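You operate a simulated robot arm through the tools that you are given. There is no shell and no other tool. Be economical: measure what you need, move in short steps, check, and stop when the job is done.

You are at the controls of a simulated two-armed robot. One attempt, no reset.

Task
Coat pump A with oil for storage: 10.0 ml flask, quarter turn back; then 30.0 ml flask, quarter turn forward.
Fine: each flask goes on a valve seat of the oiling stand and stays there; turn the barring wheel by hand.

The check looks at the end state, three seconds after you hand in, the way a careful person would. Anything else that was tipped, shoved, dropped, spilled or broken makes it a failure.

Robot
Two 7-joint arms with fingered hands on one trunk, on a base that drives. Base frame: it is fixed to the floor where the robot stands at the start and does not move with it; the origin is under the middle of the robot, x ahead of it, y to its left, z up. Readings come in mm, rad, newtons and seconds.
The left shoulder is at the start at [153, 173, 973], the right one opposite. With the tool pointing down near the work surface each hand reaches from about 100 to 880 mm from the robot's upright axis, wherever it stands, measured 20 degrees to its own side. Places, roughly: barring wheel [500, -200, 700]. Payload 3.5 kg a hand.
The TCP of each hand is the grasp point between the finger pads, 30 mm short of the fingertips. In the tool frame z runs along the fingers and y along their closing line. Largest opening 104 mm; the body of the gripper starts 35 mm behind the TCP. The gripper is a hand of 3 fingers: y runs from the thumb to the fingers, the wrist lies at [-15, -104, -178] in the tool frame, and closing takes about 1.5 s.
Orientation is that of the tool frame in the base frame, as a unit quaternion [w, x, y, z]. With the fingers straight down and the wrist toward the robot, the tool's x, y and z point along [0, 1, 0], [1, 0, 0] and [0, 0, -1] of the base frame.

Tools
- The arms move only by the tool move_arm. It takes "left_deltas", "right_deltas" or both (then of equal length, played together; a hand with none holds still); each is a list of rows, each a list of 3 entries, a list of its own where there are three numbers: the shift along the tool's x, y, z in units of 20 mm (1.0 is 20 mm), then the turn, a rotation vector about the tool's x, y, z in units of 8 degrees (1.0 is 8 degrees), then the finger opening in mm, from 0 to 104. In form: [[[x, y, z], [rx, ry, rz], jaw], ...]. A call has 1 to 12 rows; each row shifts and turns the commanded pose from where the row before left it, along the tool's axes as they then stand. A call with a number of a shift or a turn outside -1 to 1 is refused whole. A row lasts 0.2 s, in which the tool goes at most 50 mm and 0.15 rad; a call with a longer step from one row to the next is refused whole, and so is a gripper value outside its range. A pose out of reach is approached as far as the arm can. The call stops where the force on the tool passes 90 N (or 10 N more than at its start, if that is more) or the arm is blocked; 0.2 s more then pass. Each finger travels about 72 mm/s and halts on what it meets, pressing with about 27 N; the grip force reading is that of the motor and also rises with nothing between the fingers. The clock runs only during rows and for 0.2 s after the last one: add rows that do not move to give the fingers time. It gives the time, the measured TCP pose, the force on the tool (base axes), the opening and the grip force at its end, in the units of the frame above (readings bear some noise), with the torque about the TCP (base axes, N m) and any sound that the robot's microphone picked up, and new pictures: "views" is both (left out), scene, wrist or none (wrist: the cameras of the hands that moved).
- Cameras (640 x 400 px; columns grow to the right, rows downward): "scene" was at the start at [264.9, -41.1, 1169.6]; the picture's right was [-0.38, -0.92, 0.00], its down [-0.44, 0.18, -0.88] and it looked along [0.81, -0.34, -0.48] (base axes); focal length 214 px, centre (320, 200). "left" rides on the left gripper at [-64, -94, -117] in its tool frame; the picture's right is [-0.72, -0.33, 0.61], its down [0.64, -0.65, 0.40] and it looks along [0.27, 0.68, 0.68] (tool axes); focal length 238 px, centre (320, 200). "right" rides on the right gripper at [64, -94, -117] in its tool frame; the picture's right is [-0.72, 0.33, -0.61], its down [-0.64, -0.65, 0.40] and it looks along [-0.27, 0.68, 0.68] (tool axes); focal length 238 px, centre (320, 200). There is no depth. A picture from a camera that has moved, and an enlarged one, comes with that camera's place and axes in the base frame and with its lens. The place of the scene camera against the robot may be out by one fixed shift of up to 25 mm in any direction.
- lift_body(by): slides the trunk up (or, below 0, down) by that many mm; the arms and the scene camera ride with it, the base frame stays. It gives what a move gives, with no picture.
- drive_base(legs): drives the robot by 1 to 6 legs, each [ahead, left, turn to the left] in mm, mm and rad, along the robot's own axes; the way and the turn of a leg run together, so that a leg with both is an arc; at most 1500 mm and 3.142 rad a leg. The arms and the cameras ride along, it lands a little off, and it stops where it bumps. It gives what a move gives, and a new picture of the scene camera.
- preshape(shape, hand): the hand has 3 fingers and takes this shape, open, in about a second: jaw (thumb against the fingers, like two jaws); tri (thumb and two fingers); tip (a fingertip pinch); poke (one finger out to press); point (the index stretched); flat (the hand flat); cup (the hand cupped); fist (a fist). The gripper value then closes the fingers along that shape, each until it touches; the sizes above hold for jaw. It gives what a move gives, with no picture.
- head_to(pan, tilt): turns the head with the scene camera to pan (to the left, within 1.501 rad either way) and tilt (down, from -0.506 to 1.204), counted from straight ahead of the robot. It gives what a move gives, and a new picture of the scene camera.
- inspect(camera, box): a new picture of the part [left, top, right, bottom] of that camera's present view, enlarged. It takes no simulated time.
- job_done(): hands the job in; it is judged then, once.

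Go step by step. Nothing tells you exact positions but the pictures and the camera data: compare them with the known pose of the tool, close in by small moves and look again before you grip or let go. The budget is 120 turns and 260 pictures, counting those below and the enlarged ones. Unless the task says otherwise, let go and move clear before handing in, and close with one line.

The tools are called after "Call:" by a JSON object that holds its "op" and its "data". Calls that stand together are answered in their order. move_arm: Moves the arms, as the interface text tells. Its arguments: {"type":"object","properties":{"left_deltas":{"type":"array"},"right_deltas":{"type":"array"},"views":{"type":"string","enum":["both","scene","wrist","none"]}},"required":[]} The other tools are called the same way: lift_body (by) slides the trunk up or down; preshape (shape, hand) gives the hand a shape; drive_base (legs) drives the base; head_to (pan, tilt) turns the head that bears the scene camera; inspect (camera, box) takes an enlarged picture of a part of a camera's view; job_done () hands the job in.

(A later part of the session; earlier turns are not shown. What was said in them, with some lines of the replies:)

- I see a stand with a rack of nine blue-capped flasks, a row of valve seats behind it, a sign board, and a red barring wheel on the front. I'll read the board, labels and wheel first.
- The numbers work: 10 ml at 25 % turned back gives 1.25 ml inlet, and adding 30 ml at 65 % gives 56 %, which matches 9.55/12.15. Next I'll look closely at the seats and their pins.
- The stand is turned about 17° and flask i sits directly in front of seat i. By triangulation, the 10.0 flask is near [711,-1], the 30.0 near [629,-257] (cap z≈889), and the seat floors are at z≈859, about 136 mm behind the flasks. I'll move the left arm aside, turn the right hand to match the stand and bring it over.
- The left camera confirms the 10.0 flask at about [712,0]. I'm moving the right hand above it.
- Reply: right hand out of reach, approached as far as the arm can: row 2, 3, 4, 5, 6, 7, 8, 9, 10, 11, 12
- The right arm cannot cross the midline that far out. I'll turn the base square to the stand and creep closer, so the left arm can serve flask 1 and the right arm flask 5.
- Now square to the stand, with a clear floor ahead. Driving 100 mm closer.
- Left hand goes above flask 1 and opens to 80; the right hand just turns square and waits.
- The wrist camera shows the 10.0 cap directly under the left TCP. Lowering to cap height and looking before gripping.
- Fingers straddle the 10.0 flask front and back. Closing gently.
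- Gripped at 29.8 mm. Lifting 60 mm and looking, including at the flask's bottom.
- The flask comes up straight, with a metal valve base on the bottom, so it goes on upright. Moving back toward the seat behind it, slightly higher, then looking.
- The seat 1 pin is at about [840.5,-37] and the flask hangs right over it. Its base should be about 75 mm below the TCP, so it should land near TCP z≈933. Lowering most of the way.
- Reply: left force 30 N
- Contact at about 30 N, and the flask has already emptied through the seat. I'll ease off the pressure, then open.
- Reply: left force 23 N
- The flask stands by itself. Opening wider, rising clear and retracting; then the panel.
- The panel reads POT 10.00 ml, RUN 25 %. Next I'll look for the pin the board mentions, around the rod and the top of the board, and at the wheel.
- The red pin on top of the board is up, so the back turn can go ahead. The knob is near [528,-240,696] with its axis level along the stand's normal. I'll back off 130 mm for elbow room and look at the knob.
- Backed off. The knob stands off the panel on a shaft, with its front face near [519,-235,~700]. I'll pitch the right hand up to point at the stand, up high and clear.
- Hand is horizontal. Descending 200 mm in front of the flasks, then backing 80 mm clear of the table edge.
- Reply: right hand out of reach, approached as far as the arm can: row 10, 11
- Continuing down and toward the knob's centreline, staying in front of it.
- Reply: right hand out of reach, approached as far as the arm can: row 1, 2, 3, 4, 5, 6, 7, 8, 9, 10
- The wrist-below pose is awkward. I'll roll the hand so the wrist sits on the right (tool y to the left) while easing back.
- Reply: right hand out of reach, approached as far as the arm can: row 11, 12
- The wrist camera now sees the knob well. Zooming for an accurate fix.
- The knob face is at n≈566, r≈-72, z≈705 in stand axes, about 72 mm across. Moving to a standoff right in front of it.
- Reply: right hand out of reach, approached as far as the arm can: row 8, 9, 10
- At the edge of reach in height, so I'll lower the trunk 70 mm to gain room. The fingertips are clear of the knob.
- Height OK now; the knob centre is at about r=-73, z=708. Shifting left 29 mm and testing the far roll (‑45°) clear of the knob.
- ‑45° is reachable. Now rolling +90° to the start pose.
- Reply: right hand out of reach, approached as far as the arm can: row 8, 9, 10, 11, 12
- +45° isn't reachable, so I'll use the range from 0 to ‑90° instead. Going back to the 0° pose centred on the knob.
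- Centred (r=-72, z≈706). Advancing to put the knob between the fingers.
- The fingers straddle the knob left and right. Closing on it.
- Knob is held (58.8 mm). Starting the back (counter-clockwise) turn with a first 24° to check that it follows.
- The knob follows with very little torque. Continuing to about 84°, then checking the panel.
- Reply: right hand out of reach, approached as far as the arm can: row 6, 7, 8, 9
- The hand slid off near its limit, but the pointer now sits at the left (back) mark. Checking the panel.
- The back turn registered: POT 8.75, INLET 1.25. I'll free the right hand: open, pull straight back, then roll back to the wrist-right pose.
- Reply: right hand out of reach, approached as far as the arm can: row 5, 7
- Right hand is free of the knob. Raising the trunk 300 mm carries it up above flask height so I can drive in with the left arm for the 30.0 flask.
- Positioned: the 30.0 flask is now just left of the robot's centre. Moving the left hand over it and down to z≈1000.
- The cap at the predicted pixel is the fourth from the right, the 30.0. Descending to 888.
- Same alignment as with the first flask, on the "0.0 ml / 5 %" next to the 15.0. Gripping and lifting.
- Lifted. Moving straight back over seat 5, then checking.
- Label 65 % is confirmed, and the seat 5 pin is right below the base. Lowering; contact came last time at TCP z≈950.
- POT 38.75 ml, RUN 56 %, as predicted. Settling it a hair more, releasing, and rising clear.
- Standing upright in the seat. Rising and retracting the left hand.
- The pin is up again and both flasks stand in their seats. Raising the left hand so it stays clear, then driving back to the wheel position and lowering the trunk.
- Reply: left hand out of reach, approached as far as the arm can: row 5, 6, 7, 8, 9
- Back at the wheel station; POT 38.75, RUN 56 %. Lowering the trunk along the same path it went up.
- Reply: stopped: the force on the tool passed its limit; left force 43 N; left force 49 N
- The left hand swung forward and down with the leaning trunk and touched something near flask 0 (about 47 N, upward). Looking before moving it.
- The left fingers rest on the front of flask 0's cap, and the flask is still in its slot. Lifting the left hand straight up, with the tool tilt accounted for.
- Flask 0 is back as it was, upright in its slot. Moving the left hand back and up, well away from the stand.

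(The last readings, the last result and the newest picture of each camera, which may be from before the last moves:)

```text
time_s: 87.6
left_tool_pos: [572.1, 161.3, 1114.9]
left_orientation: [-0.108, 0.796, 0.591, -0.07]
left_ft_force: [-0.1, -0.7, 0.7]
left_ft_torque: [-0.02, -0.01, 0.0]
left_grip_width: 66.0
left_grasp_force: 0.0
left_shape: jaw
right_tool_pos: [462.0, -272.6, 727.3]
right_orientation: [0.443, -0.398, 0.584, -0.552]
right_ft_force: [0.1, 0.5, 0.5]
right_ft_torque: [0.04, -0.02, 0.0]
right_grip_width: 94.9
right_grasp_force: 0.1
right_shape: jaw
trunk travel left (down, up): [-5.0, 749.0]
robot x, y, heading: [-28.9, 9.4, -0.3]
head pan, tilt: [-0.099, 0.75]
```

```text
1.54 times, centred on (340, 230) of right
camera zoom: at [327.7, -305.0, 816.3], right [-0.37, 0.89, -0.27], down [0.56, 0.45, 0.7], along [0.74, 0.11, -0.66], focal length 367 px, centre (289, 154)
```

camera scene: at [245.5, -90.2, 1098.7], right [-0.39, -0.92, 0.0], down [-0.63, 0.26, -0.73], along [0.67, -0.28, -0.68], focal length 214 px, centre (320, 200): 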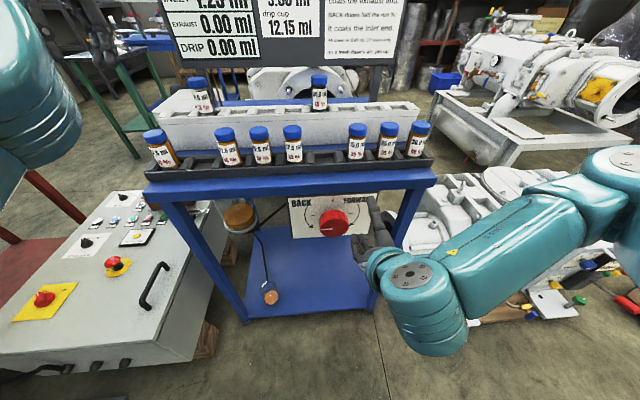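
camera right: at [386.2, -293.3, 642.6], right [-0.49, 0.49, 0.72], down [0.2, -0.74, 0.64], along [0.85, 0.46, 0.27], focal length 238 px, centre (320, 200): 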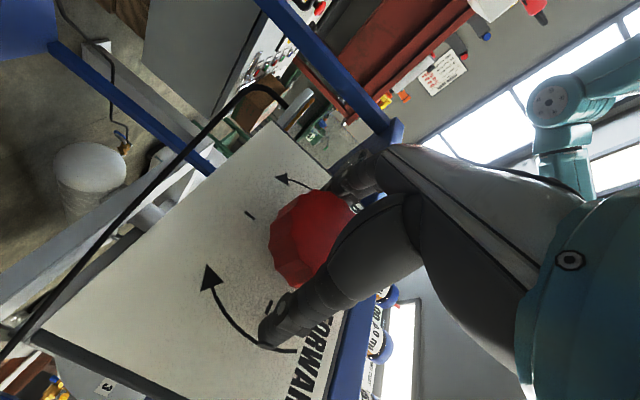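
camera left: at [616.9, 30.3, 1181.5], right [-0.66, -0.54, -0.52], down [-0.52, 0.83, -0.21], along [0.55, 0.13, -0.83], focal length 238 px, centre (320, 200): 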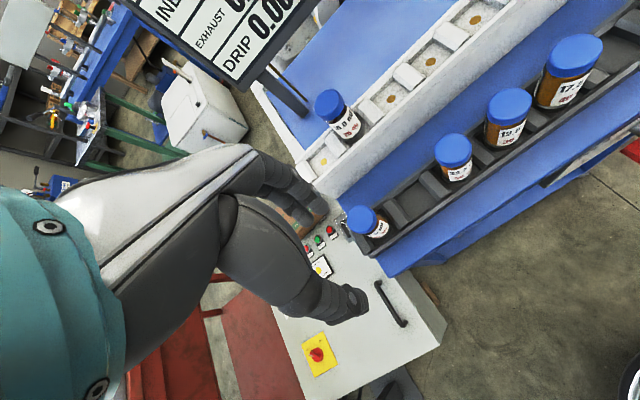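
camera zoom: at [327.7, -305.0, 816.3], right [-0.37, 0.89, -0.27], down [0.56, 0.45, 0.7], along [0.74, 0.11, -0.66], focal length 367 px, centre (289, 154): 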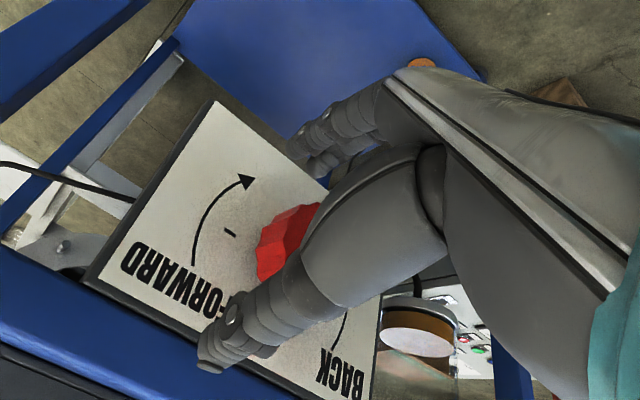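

Right hand is in front of the panel with its wrist up. Rolling to about ‑58° and centring on the knob, at standoff, for a two-grip forward turn.

Call:
{"op": "move_arm", "data": {"right_deltas": [[[0, 0, -0.1], [0, 0, 0.86], 104], [[0, 0, -0.1], [0, 0, 0.86], 104], [[0, 0, 0], [0, 0, 0.86], 104], [[0, 0, 0], [0, 0, 0.86], 104], [[-0.56, 0.76, 0], [0, 0, 0], 104], [[-0.56, 0.76, 0], [0, 0, 0], 104], [[-0.56, 0.76, 0], [0, 0, 0], 104], [[0, 0, 0], [0, 0, 0], 104]], "views": "both"}}

```text
time_s: 89.4
left_tool_pos: [572.9, 162.2, 1114.3]
left_orientation: [-0.109, 0.796, 0.591, -0.071]
left_ft_force: [0.0, -0.3, 0.2]
left_ft_torque: [0.0, 0.01, 0.02]
left_grip_width: 66.1
left_grasp_force: 0.1
left_shape: jaw
right_tool_pos: [489.4, -230.4, 702.2]
right_orientation: [0.561, -0.249, 0.662, -0.43]
right_ft_force: [0.3, 0.4, 0.4]
right_ft_torque: [0.02, 0.01, 0.0]
right_grip_width: 103.6
right_grasp_force: 0.1
right_shape: jaw
right hand out of reach, approached as far as the arm can: row 1, 2, 3, 7
trunk travel left (down, up): [-5.0, 749.0]
robot x, y, heading: [-32.5, 8.5, -0.296]
head pan, tilt: [-0.099, 0.75]
camera scene: at [260.1, -94.8, 1072.8], right [-0.39, -0.92, 0.0], down [-0.63, 0.26, -0.73], along [0.67, -0.28, -0.68], focal length 214 px, centre (320, 200)
camera right: at [347.1, -295.9, 749.7], right [-0.36, 0.93, 0.1], down [0.44, 0.07, 0.89], along [0.82, 0.37, -0.44], focal length 238 px, centre (320, 200)
```

scene: 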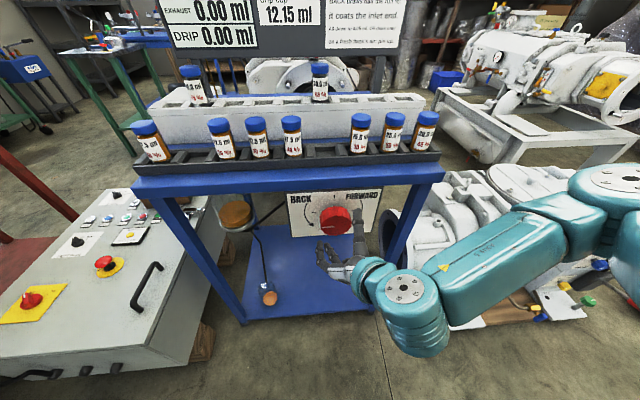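
right: 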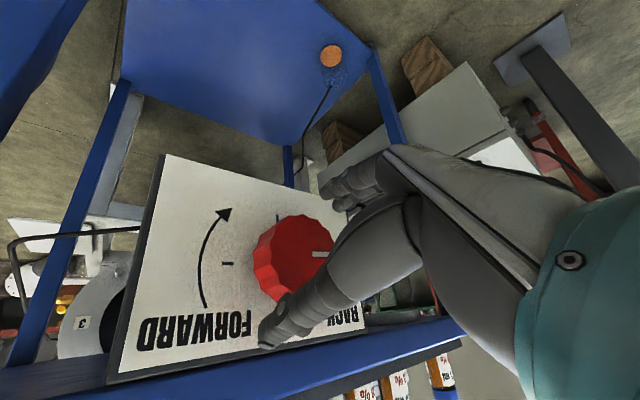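

Nearly centred (r=-77, z=702). Small correction, then advancing 40 mm around the knob.

Call:
{"op": "move_arm", "data": {"right_deltas": [[[-0.29, 0, 0], [0, 0, 0], 104], [[0, 0, 0.5], [0, 0, 0], 104], [[0, 0, 0.5], [0, 0, 0], 104], [[0, 0, 0.5], [0, 0, 0], 104], [[0, 0, 0.5], [0, 0, 0], 104]], "views": "wrist"}}

Call:
{"op": "inspect", "data": {"camera": "scene", "box": [270, 150, 430, 260]}}

```text
time_s: 90.6
left_tool_pos: [572.0, 162.4, 1113.6]
left_orientation: [-0.109, 0.796, 0.592, -0.071]
left_ft_force: [-0.8, -0.3, 0.9]
left_ft_torque: [0.04, -0.04, 0.0]
left_grip_width: 65.8
left_grasp_force: 0.1
left_shape: jaw
right_tool_pos: [528.9, -241.3, 706.7]
right_orientation: [0.56, -0.248, 0.662, -0.431]
right_ft_force: [-0.7, -0.2, -0.8]
right_ft_torque: [-0.03, -0.05, -0.02]
right_grip_width: 103.4
right_grasp_force: 0.1
right_shape: jaw
right hand out of reach, approached as far as the arm can: row 1
trunk travel left (down, up): [-5.0, 749.0]
robot x, y, heading: [-31.7, 8.2, -0.299]
head pan, tilt: [-0.099, 0.75]
camera right: at [386.5, -306.5, 753.3], right [-0.36, 0.93, 0.1], down [0.44, 0.07, 0.89], along [0.82, 0.36, -0.44], focal length 238 px, centre (320, 200)
```

right: 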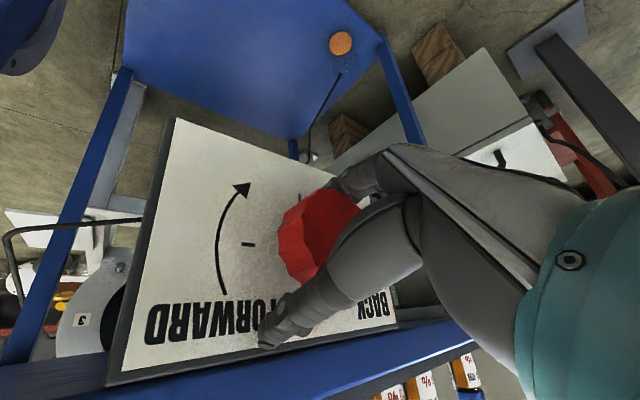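

```text
3.64 times, centred on (350, 205) of scene
camera zoom: at [260.1, -94.7, 1072.8], right [-0.39, -0.92, 0.0], down [-0.63, 0.26, -0.73], along [0.67, -0.28, -0.68], focal length 780 px, centre (211, 182)
```

zoom: 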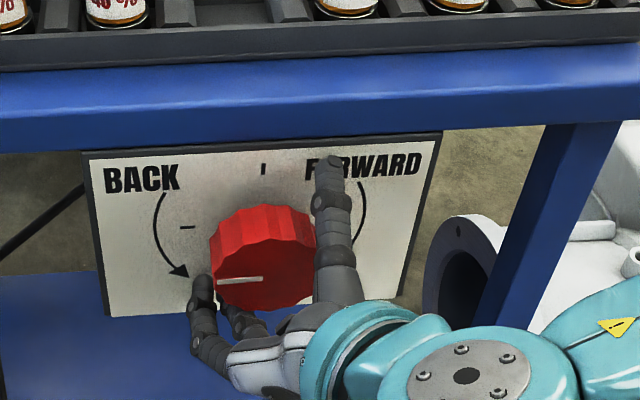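

Straddling the knob diagonally. Closing, then starting the forward (clockwise) turn.

Call:
{"op": "move_arm", "data": {"right_deltas": [[[0, 0, 0], [0, 0, 0], 90], [[0, 0, 0], [0, 0, 0], 78], [[0, 0, 0], [0, 0, 0], 68], [[0, 0, 0], [0, 0, 0], 60], [[0, 0, 0], [0, 0, 0], 52], [[0, 0, 0], [0, 0, 0], 46], [[0, 0, 0], [0, 0, 0], 42], [[0, 0, 0], [0, 0, 0.8], 42], [[0, 0, 0], [0, 0, 0.8], 42], [[0, 0, 0], [0, 0, 0.8], 42]], "views": "none"}}

Call:
{"op": "inspect", "data": {"camera": "scene", "box": [270, 150, 430, 260]}}

```text
time_s: 92.8
left_tool_pos: [573.1, 161.8, 1111.6]
left_orientation: [-0.11, 0.796, 0.591, -0.071]
left_ft_force: [-0.9, -0.3, 0.4]
left_ft_torque: [0.0, 0.0, 0.02]
left_grip_width: 66.1
left_grasp_force: 0.0
left_shape: jaw
right_tool_pos: [529.2, -242.6, 705.2]
right_orientation: [0.624, -0.133, 0.695, -0.331]
right_ft_force: [10.4, -5.8, -0.6]
right_ft_torque: [-0.24, 0.0, -0.23]
right_grip_width: 54.0
right_grasp_force: 27.1
right_shape: jaw
trunk travel left (down, up): [-5.0, 749.0]
robot x, y, heading: [-31.3, 6.4, -0.298]
head pan, tilt: [-0.099, 0.75]
```

```text
3.64 times, centred on (350, 205) of scene
camera zoom: at [261.4, -95.3, 1072.2], right [-0.39, -0.92, 0.0], down [-0.63, 0.26, -0.73], along [0.67, -0.28, -0.68], focal length 780 px, centre (211, 182)
```

zoom: 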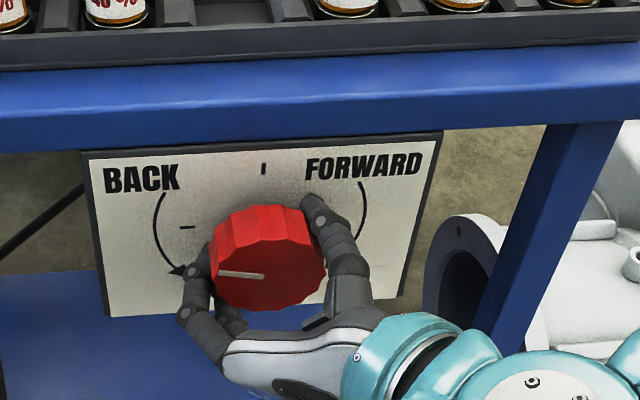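

It follows with some lag. Continuing.

Call:
{"op": "move_arm", "data": {"right_deltas": [[[0, 0, 0], [0, 0, 0.8], 40], [[0, 0, 0], [0, 0, 0.8], 40], [[0, 0, 0], [0, 0, 0.8], 40], [[0, 0, 0], [0, 0, 0.8], 40], [[0, 0, 0], [0, 0, 0.8], 40], [[0, 0, 0], [0, 0, 0.8], 40]], "views": "none"}}

Call:
{"op": "inspect", "data": {"camera": "scene", "box": [270, 150, 430, 260]}}

```text
time_s: 94.2
left_tool_pos: [575.5, 161.2, 1112.8]
left_orientation: [-0.11, 0.796, 0.591, -0.071]
left_ft_force: [0.4, 0.5, 0.1]
left_ft_torque: [0.02, 0.01, 0.0]
left_grip_width: 66.0
left_grasp_force: 0.1
left_shape: jaw
right_tool_pos: [530.4, -241.4, 704.8]
right_orientation: [0.697, 0.101, 0.702, -0.107]
right_ft_force: [12.5, 0.2, -0.8]
right_ft_torque: [-0.2, 0.28, -0.26]
right_grip_width: 54.5
right_grasp_force: 27.0
right_shape: jaw
trunk travel left (down, up): [-5.0, 749.0]
robot x, y, heading: [-29.7, 8.8, -0.299]
head pan, tilt: [-0.099, 0.75]
```

```text
3.64 times, centred on (350, 205) of scene
camera zoom: at [262.1, -95.1, 1072.0], right [-0.39, -0.92, 0.0], down [-0.63, 0.26, -0.73], along [0.67, -0.28, -0.68], focal length 780 px, centre (211, 182)
```

zoom: 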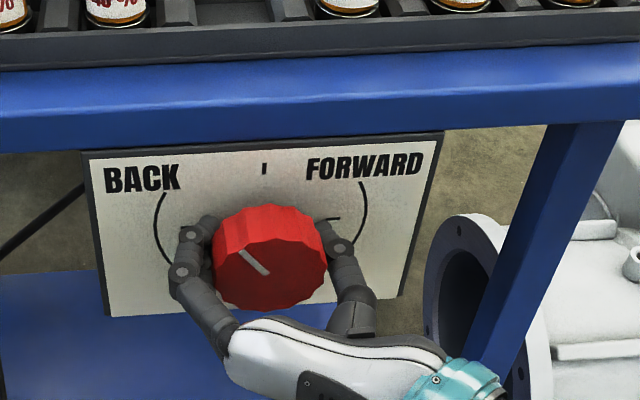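

Pointer is about halfway. Regripping: open, roll back ‑56° around the knob, close again.

Call:
{"op": "move_arm", "data": {"right_deltas": [[[0, 0, 0], [0, 0, 0], 70], [[0, 0, 0], [0, 0, 0], 90], [[0, 0, 0], [0, 0, 0], 104], [[0, 0, 0], [0, 0, 0], 104], [[0, 0, 0], [0, 0, -1], 104], [[0, 0, 0], [0, 0, -1], 104], [[0, 0, 0], [0, 0, -1], 104], [[0, 0, 0], [0, 0, -1], 104], [[0, 0, 0], [0, 0, -1], 104], [[0, 0, 0], [0, 0, -1], 104], [[0, 0, 0], [0, 0, -1], 104]], "views": "none"}}

Call:
{"op": "inspect", "data": {"camera": "scene", "box": [270, 150, 430, 260]}}

```text
time_s: 96.6
left_tool_pos: [572.3, 161.8, 1113.5]
left_orientation: [-0.109, 0.795, 0.592, -0.072]
left_ft_force: [0.5, 0.0, -1.0]
left_ft_torque: [0.0, 0.0, -0.01]
left_grip_width: 66.1
left_grasp_force: 0.1
left_shape: jaw
right_tool_pos: [528.3, -242.5, 707.2]
right_orientation: [0.567, -0.239, 0.665, -0.423]
right_ft_force: [0.1, 0.4, 0.0]
right_ft_torque: [-0.04, 0.0, -0.01]
right_grip_width: 103.7
right_grasp_force: 0.0
right_shape: jaw
trunk travel left (down, up): [-5.0, 749.0]
robot x, y, heading: [-29.4, 10.9, -0.296]
head pan, tilt: [-0.099, 0.75]
```

```text
3.64 times, centred on (350, 205) of scene
camera zoom: at [260.1, -94.8, 1072.7], right [-0.39, -0.92, 0.0], down [-0.63, 0.26, -0.73], along [0.67, -0.28, -0.68], focal length 780 px, centre (211, 182)
```

zoom: 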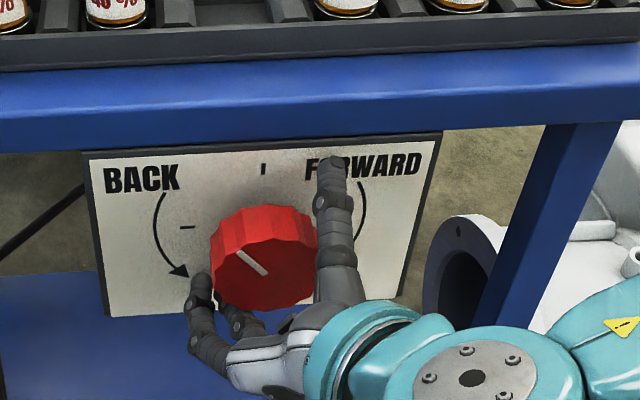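

The knob held its position. Closing again and turning forward.

Call:
{"op": "move_arm", "data": {"right_deltas": [[[0, 0, 0], [0, 0, 0], 90], [[0, 0, 0], [0, 0, 0], 78], [[0, 0, 0], [0, 0, 0], 68], [[0, 0, 0], [0, 0, 0], 60], [[0, 0, 0], [0, 0, 0], 52], [[0, 0, 0], [0, 0, 0], 46], [[0, 0, 0], [0, 0, 0], 42], [[0, 0, 0], [0, 0, 0.85], 42], [[0, 0, 0], [0, 0, 0.85], 42], [[0, 0, 0], [0, 0, 0.85], 42], [[0, 0, 0], [0, 0, 0.85], 42], [[0, 0, 0], [0, 0, 0.85], 42]], "views": "none"}}

Call:
{"op": "inspect", "data": {"camera": "scene", "box": [270, 150, 430, 260]}}

```text
time_s: 99.2
left_tool_pos: [574.8, 161.2, 1113.5]
left_orientation: [-0.11, 0.796, 0.591, -0.071]
left_ft_force: [-0.1, -0.2, 0.7]
left_ft_torque: [-0.02, 0.05, -0.03]
left_grip_width: 65.7
left_grasp_force: 0.0
left_shape: jaw
right_tool_pos: [530.8, -242.9, 704.5]
right_orientation: [0.665, -0.032, 0.707, -0.238]
right_ft_force: [11.7, -5.5, 0.7]
right_ft_torque: [-0.21, 0.14, -0.3]
right_grip_width: 54.8
right_grasp_force: 27.1
right_shape: jaw
trunk travel left (down, up): [-5.0, 749.0]
robot x, y, heading: [-32.3, 12.1, -0.297]
head pan, tilt: [-0.099, 0.75]
```

```text
3.64 times, centred on (350, 205) of scene
camera zoom: at [261.6, -95.3, 1072.2], right [-0.39, -0.92, 0.0], down [-0.63, 0.26, -0.73], along [0.67, -0.28, -0.68], focal length 780 px, centre (211, 182)
```

zoom: 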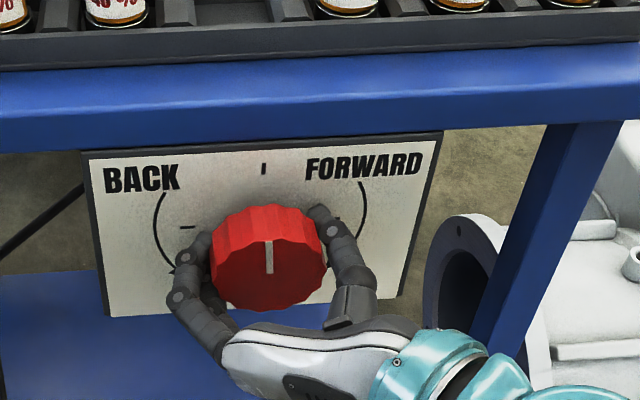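

The pointer is essentially back at the top. Checking the panel before doing anything more.

Call:
{"op": "head_to", "data": {"pan": 0.0, "tilt": 0.25}}

Call:
{"op": "inspect", "data": {"camera": "scene", "box": [200, 60, 420, 200]}}

```text
time_s: 100.1
left_tool_pos: [573.9, 161.5, 1112.5]
left_orientation: [-0.109, 0.795, 0.592, -0.071]
left_ft_force: [-0.3, 0.7, -0.3]
left_ft_torque: [0.03, -0.01, -0.02]
left_grip_width: 66.1
left_grasp_force: 0.0
left_shape: jaw
right_tool_pos: [530.9, -241.8, 706.2]
right_orientation: [0.664, -0.034, 0.707, -0.239]
right_ft_force: [10.8, -4.2, 0.5]
right_ft_torque: [-0.23, 0.21, -0.22]
right_grip_width: 54.5
right_grasp_force: 26.7
right_shape: jaw
trunk travel left (down, up): [-5.0, 749.0]
robot x, y, heading: [-27.6, 10.4, -0.297]
head pan, tilt: [0.0, 0.25]
camera scene: at [274.6, -90.8, 1117.1], right [-0.29, -0.96, 0.0], down [-0.24, 0.07, -0.97], along [0.93, -0.28, -0.25], focal length 214 px, centre (320, 200)
```

scene: 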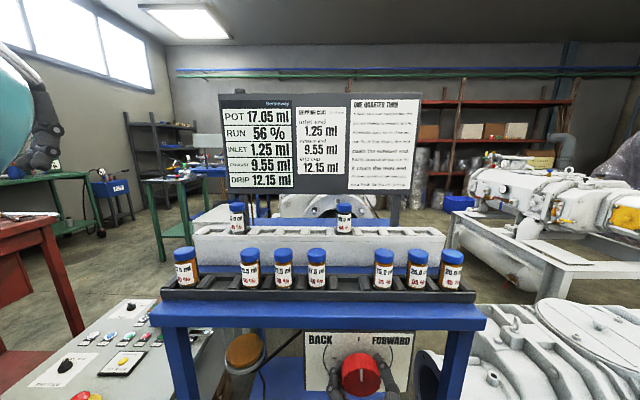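

```text
2.86 times, centred on (310, 130) of scene
camera zoom: at [274.6, -90.8, 1117.1], right [-0.29, -0.96, 0.0], down [-0.24, 0.07, -0.97], along [0.93, -0.28, -0.25], focal length 613 px, centre (349, 400)
```

zoom: 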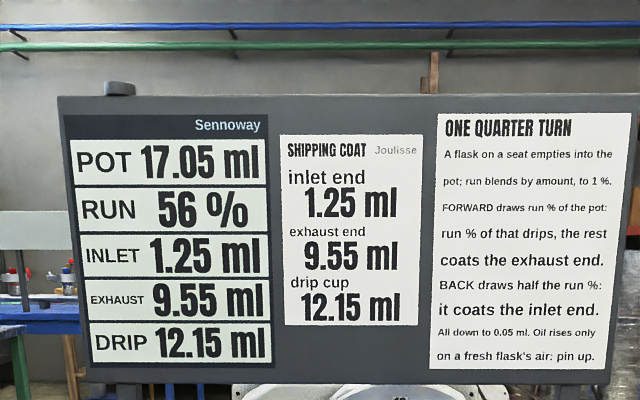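

All three readings match the card: inlet 1.25, exhaust 9.55, drip 12.15. Releasing the knob and backing off.

Call:
{"op": "move_arm", "data": {"right_deltas": [[[0, 0, 0], [0, 0, 0], 65], [[0, 0, 0], [0, 0, 0], 85], [[0, 0, 0], [0, 0, 0], 104], [[0, 0, 0], [0, 0, 0], 104], [[0, 0, -0.7], [0, 0, 0], 104], [[0, 0, -0.7], [0, 0, 0], 104], [[0, 0, -0.7], [0, 0, 0], 104], [[0, 0, -0.6], [0, 0, 0], 104]], "views": "none"}}

Call:
{"op": "head_to", "data": {"pan": -0.05, "tilt": 0.55}}

Call:
{"op": "inspect", "data": {"camera": "scene", "box": [140, 80, 460, 280]}}

```text
time_s: 101.9
left_tool_pos: [572.8, 161.3, 1113.9]
left_orientation: [-0.109, 0.796, 0.592, -0.071]
left_ft_force: [-0.3, -0.3, 0.1]
left_ft_torque: [0.01, 0.0, -0.01]
left_grip_width: 66.4
left_grasp_force: 0.0
left_shape: jaw
right_tool_pos: [477.4, -226.1, 707.8]
right_orientation: [0.667, -0.033, 0.705, -0.239]
right_ft_force: [-0.4, 0.0, 0.4]
right_ft_torque: [-0.01, 0.01, 0.05]
right_grip_width: 103.7
right_grasp_force: 0.1
right_shape: jaw
trunk travel left (down, up): [-5.0, 749.0]
robot x, y, heading: [-29.2, 12.7, -0.298]
head pan, tilt: [0.0, 0.25]
```

```text
time_s: 102.7
left_tool_pos: [572.6, 161.3, 1113.6]
left_orientation: [-0.109, 0.796, 0.591, -0.07]
left_ft_force: [-0.2, -0.3, 0.4]
left_ft_torque: [0.0, -0.01, 0.01]
left_grip_width: 66.3
left_grasp_force: 0.0
left_shape: jaw
right_tool_pos: [477.1, -226.6, 706.9]
right_orientation: [0.666, -0.034, 0.706, -0.239]
right_ft_force: [0.0, -0.4, 0.6]
right_ft_torque: [0.03, -0.02, 0.0]
right_grip_width: 103.5
right_grasp_force: 0.1
right_shape: jaw
trunk travel left (down, up): [-5.0, 749.0]
robot x, y, heading: [-26.3, 11.0, -0.302]
head pan, tilt: [-0.051, 0.55]
camera scene: at [268.1, -93.3, 1090.2], right [-0.34, -0.94, 0.0], down [-0.49, 0.18, -0.85], along [0.8, -0.29, -0.52], focal length 214 px, centre (320, 200)
```

scene: 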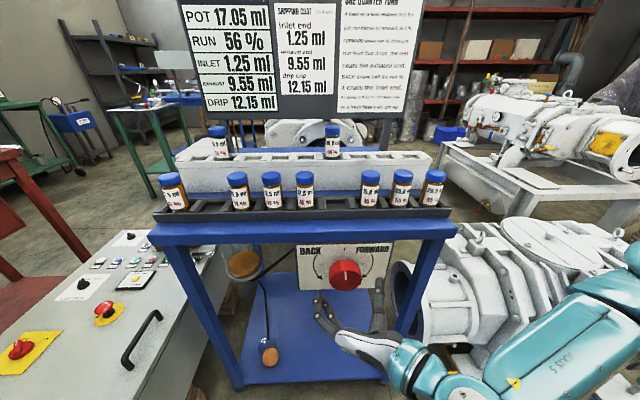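

```text
2.00 times, centred on (300, 180) of scene
camera zoom: at [268.1, -93.3, 1090.2], right [-0.34, -0.94, 0.0], down [-0.49, 0.18, -0.85], along [0.8, -0.29, -0.52], focal length 429 px, centre (360, 240)
```

zoom: 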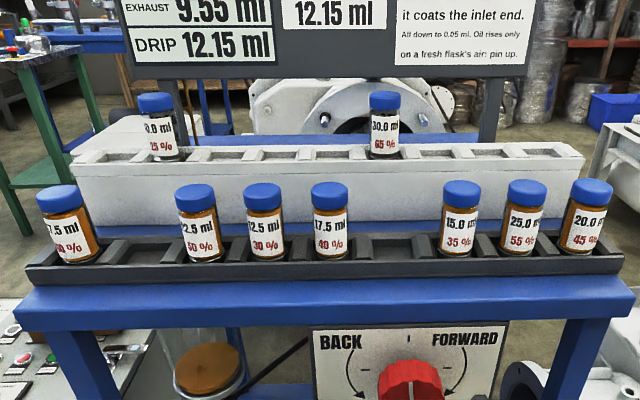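

Both flasks stand in their seats, the other flasks are upright in the rack, the wheel is back at the top, and both hands are clear. Handing in.

Call:
{"op": "job_done", "data": {}}

```text
The job is handed in.
```

Pump A is coated: the panel reads inlet 1.25 ml, exhaust 9.55 ml and drip 12.15 ml, matching the card. The 10.0 ml and 30.0 ml flasks are still on their seats. While I lowered the trunk, the left hand pressed on the cap of the 27.5 ml flask (about 47 N); it still stands upright in its slot.
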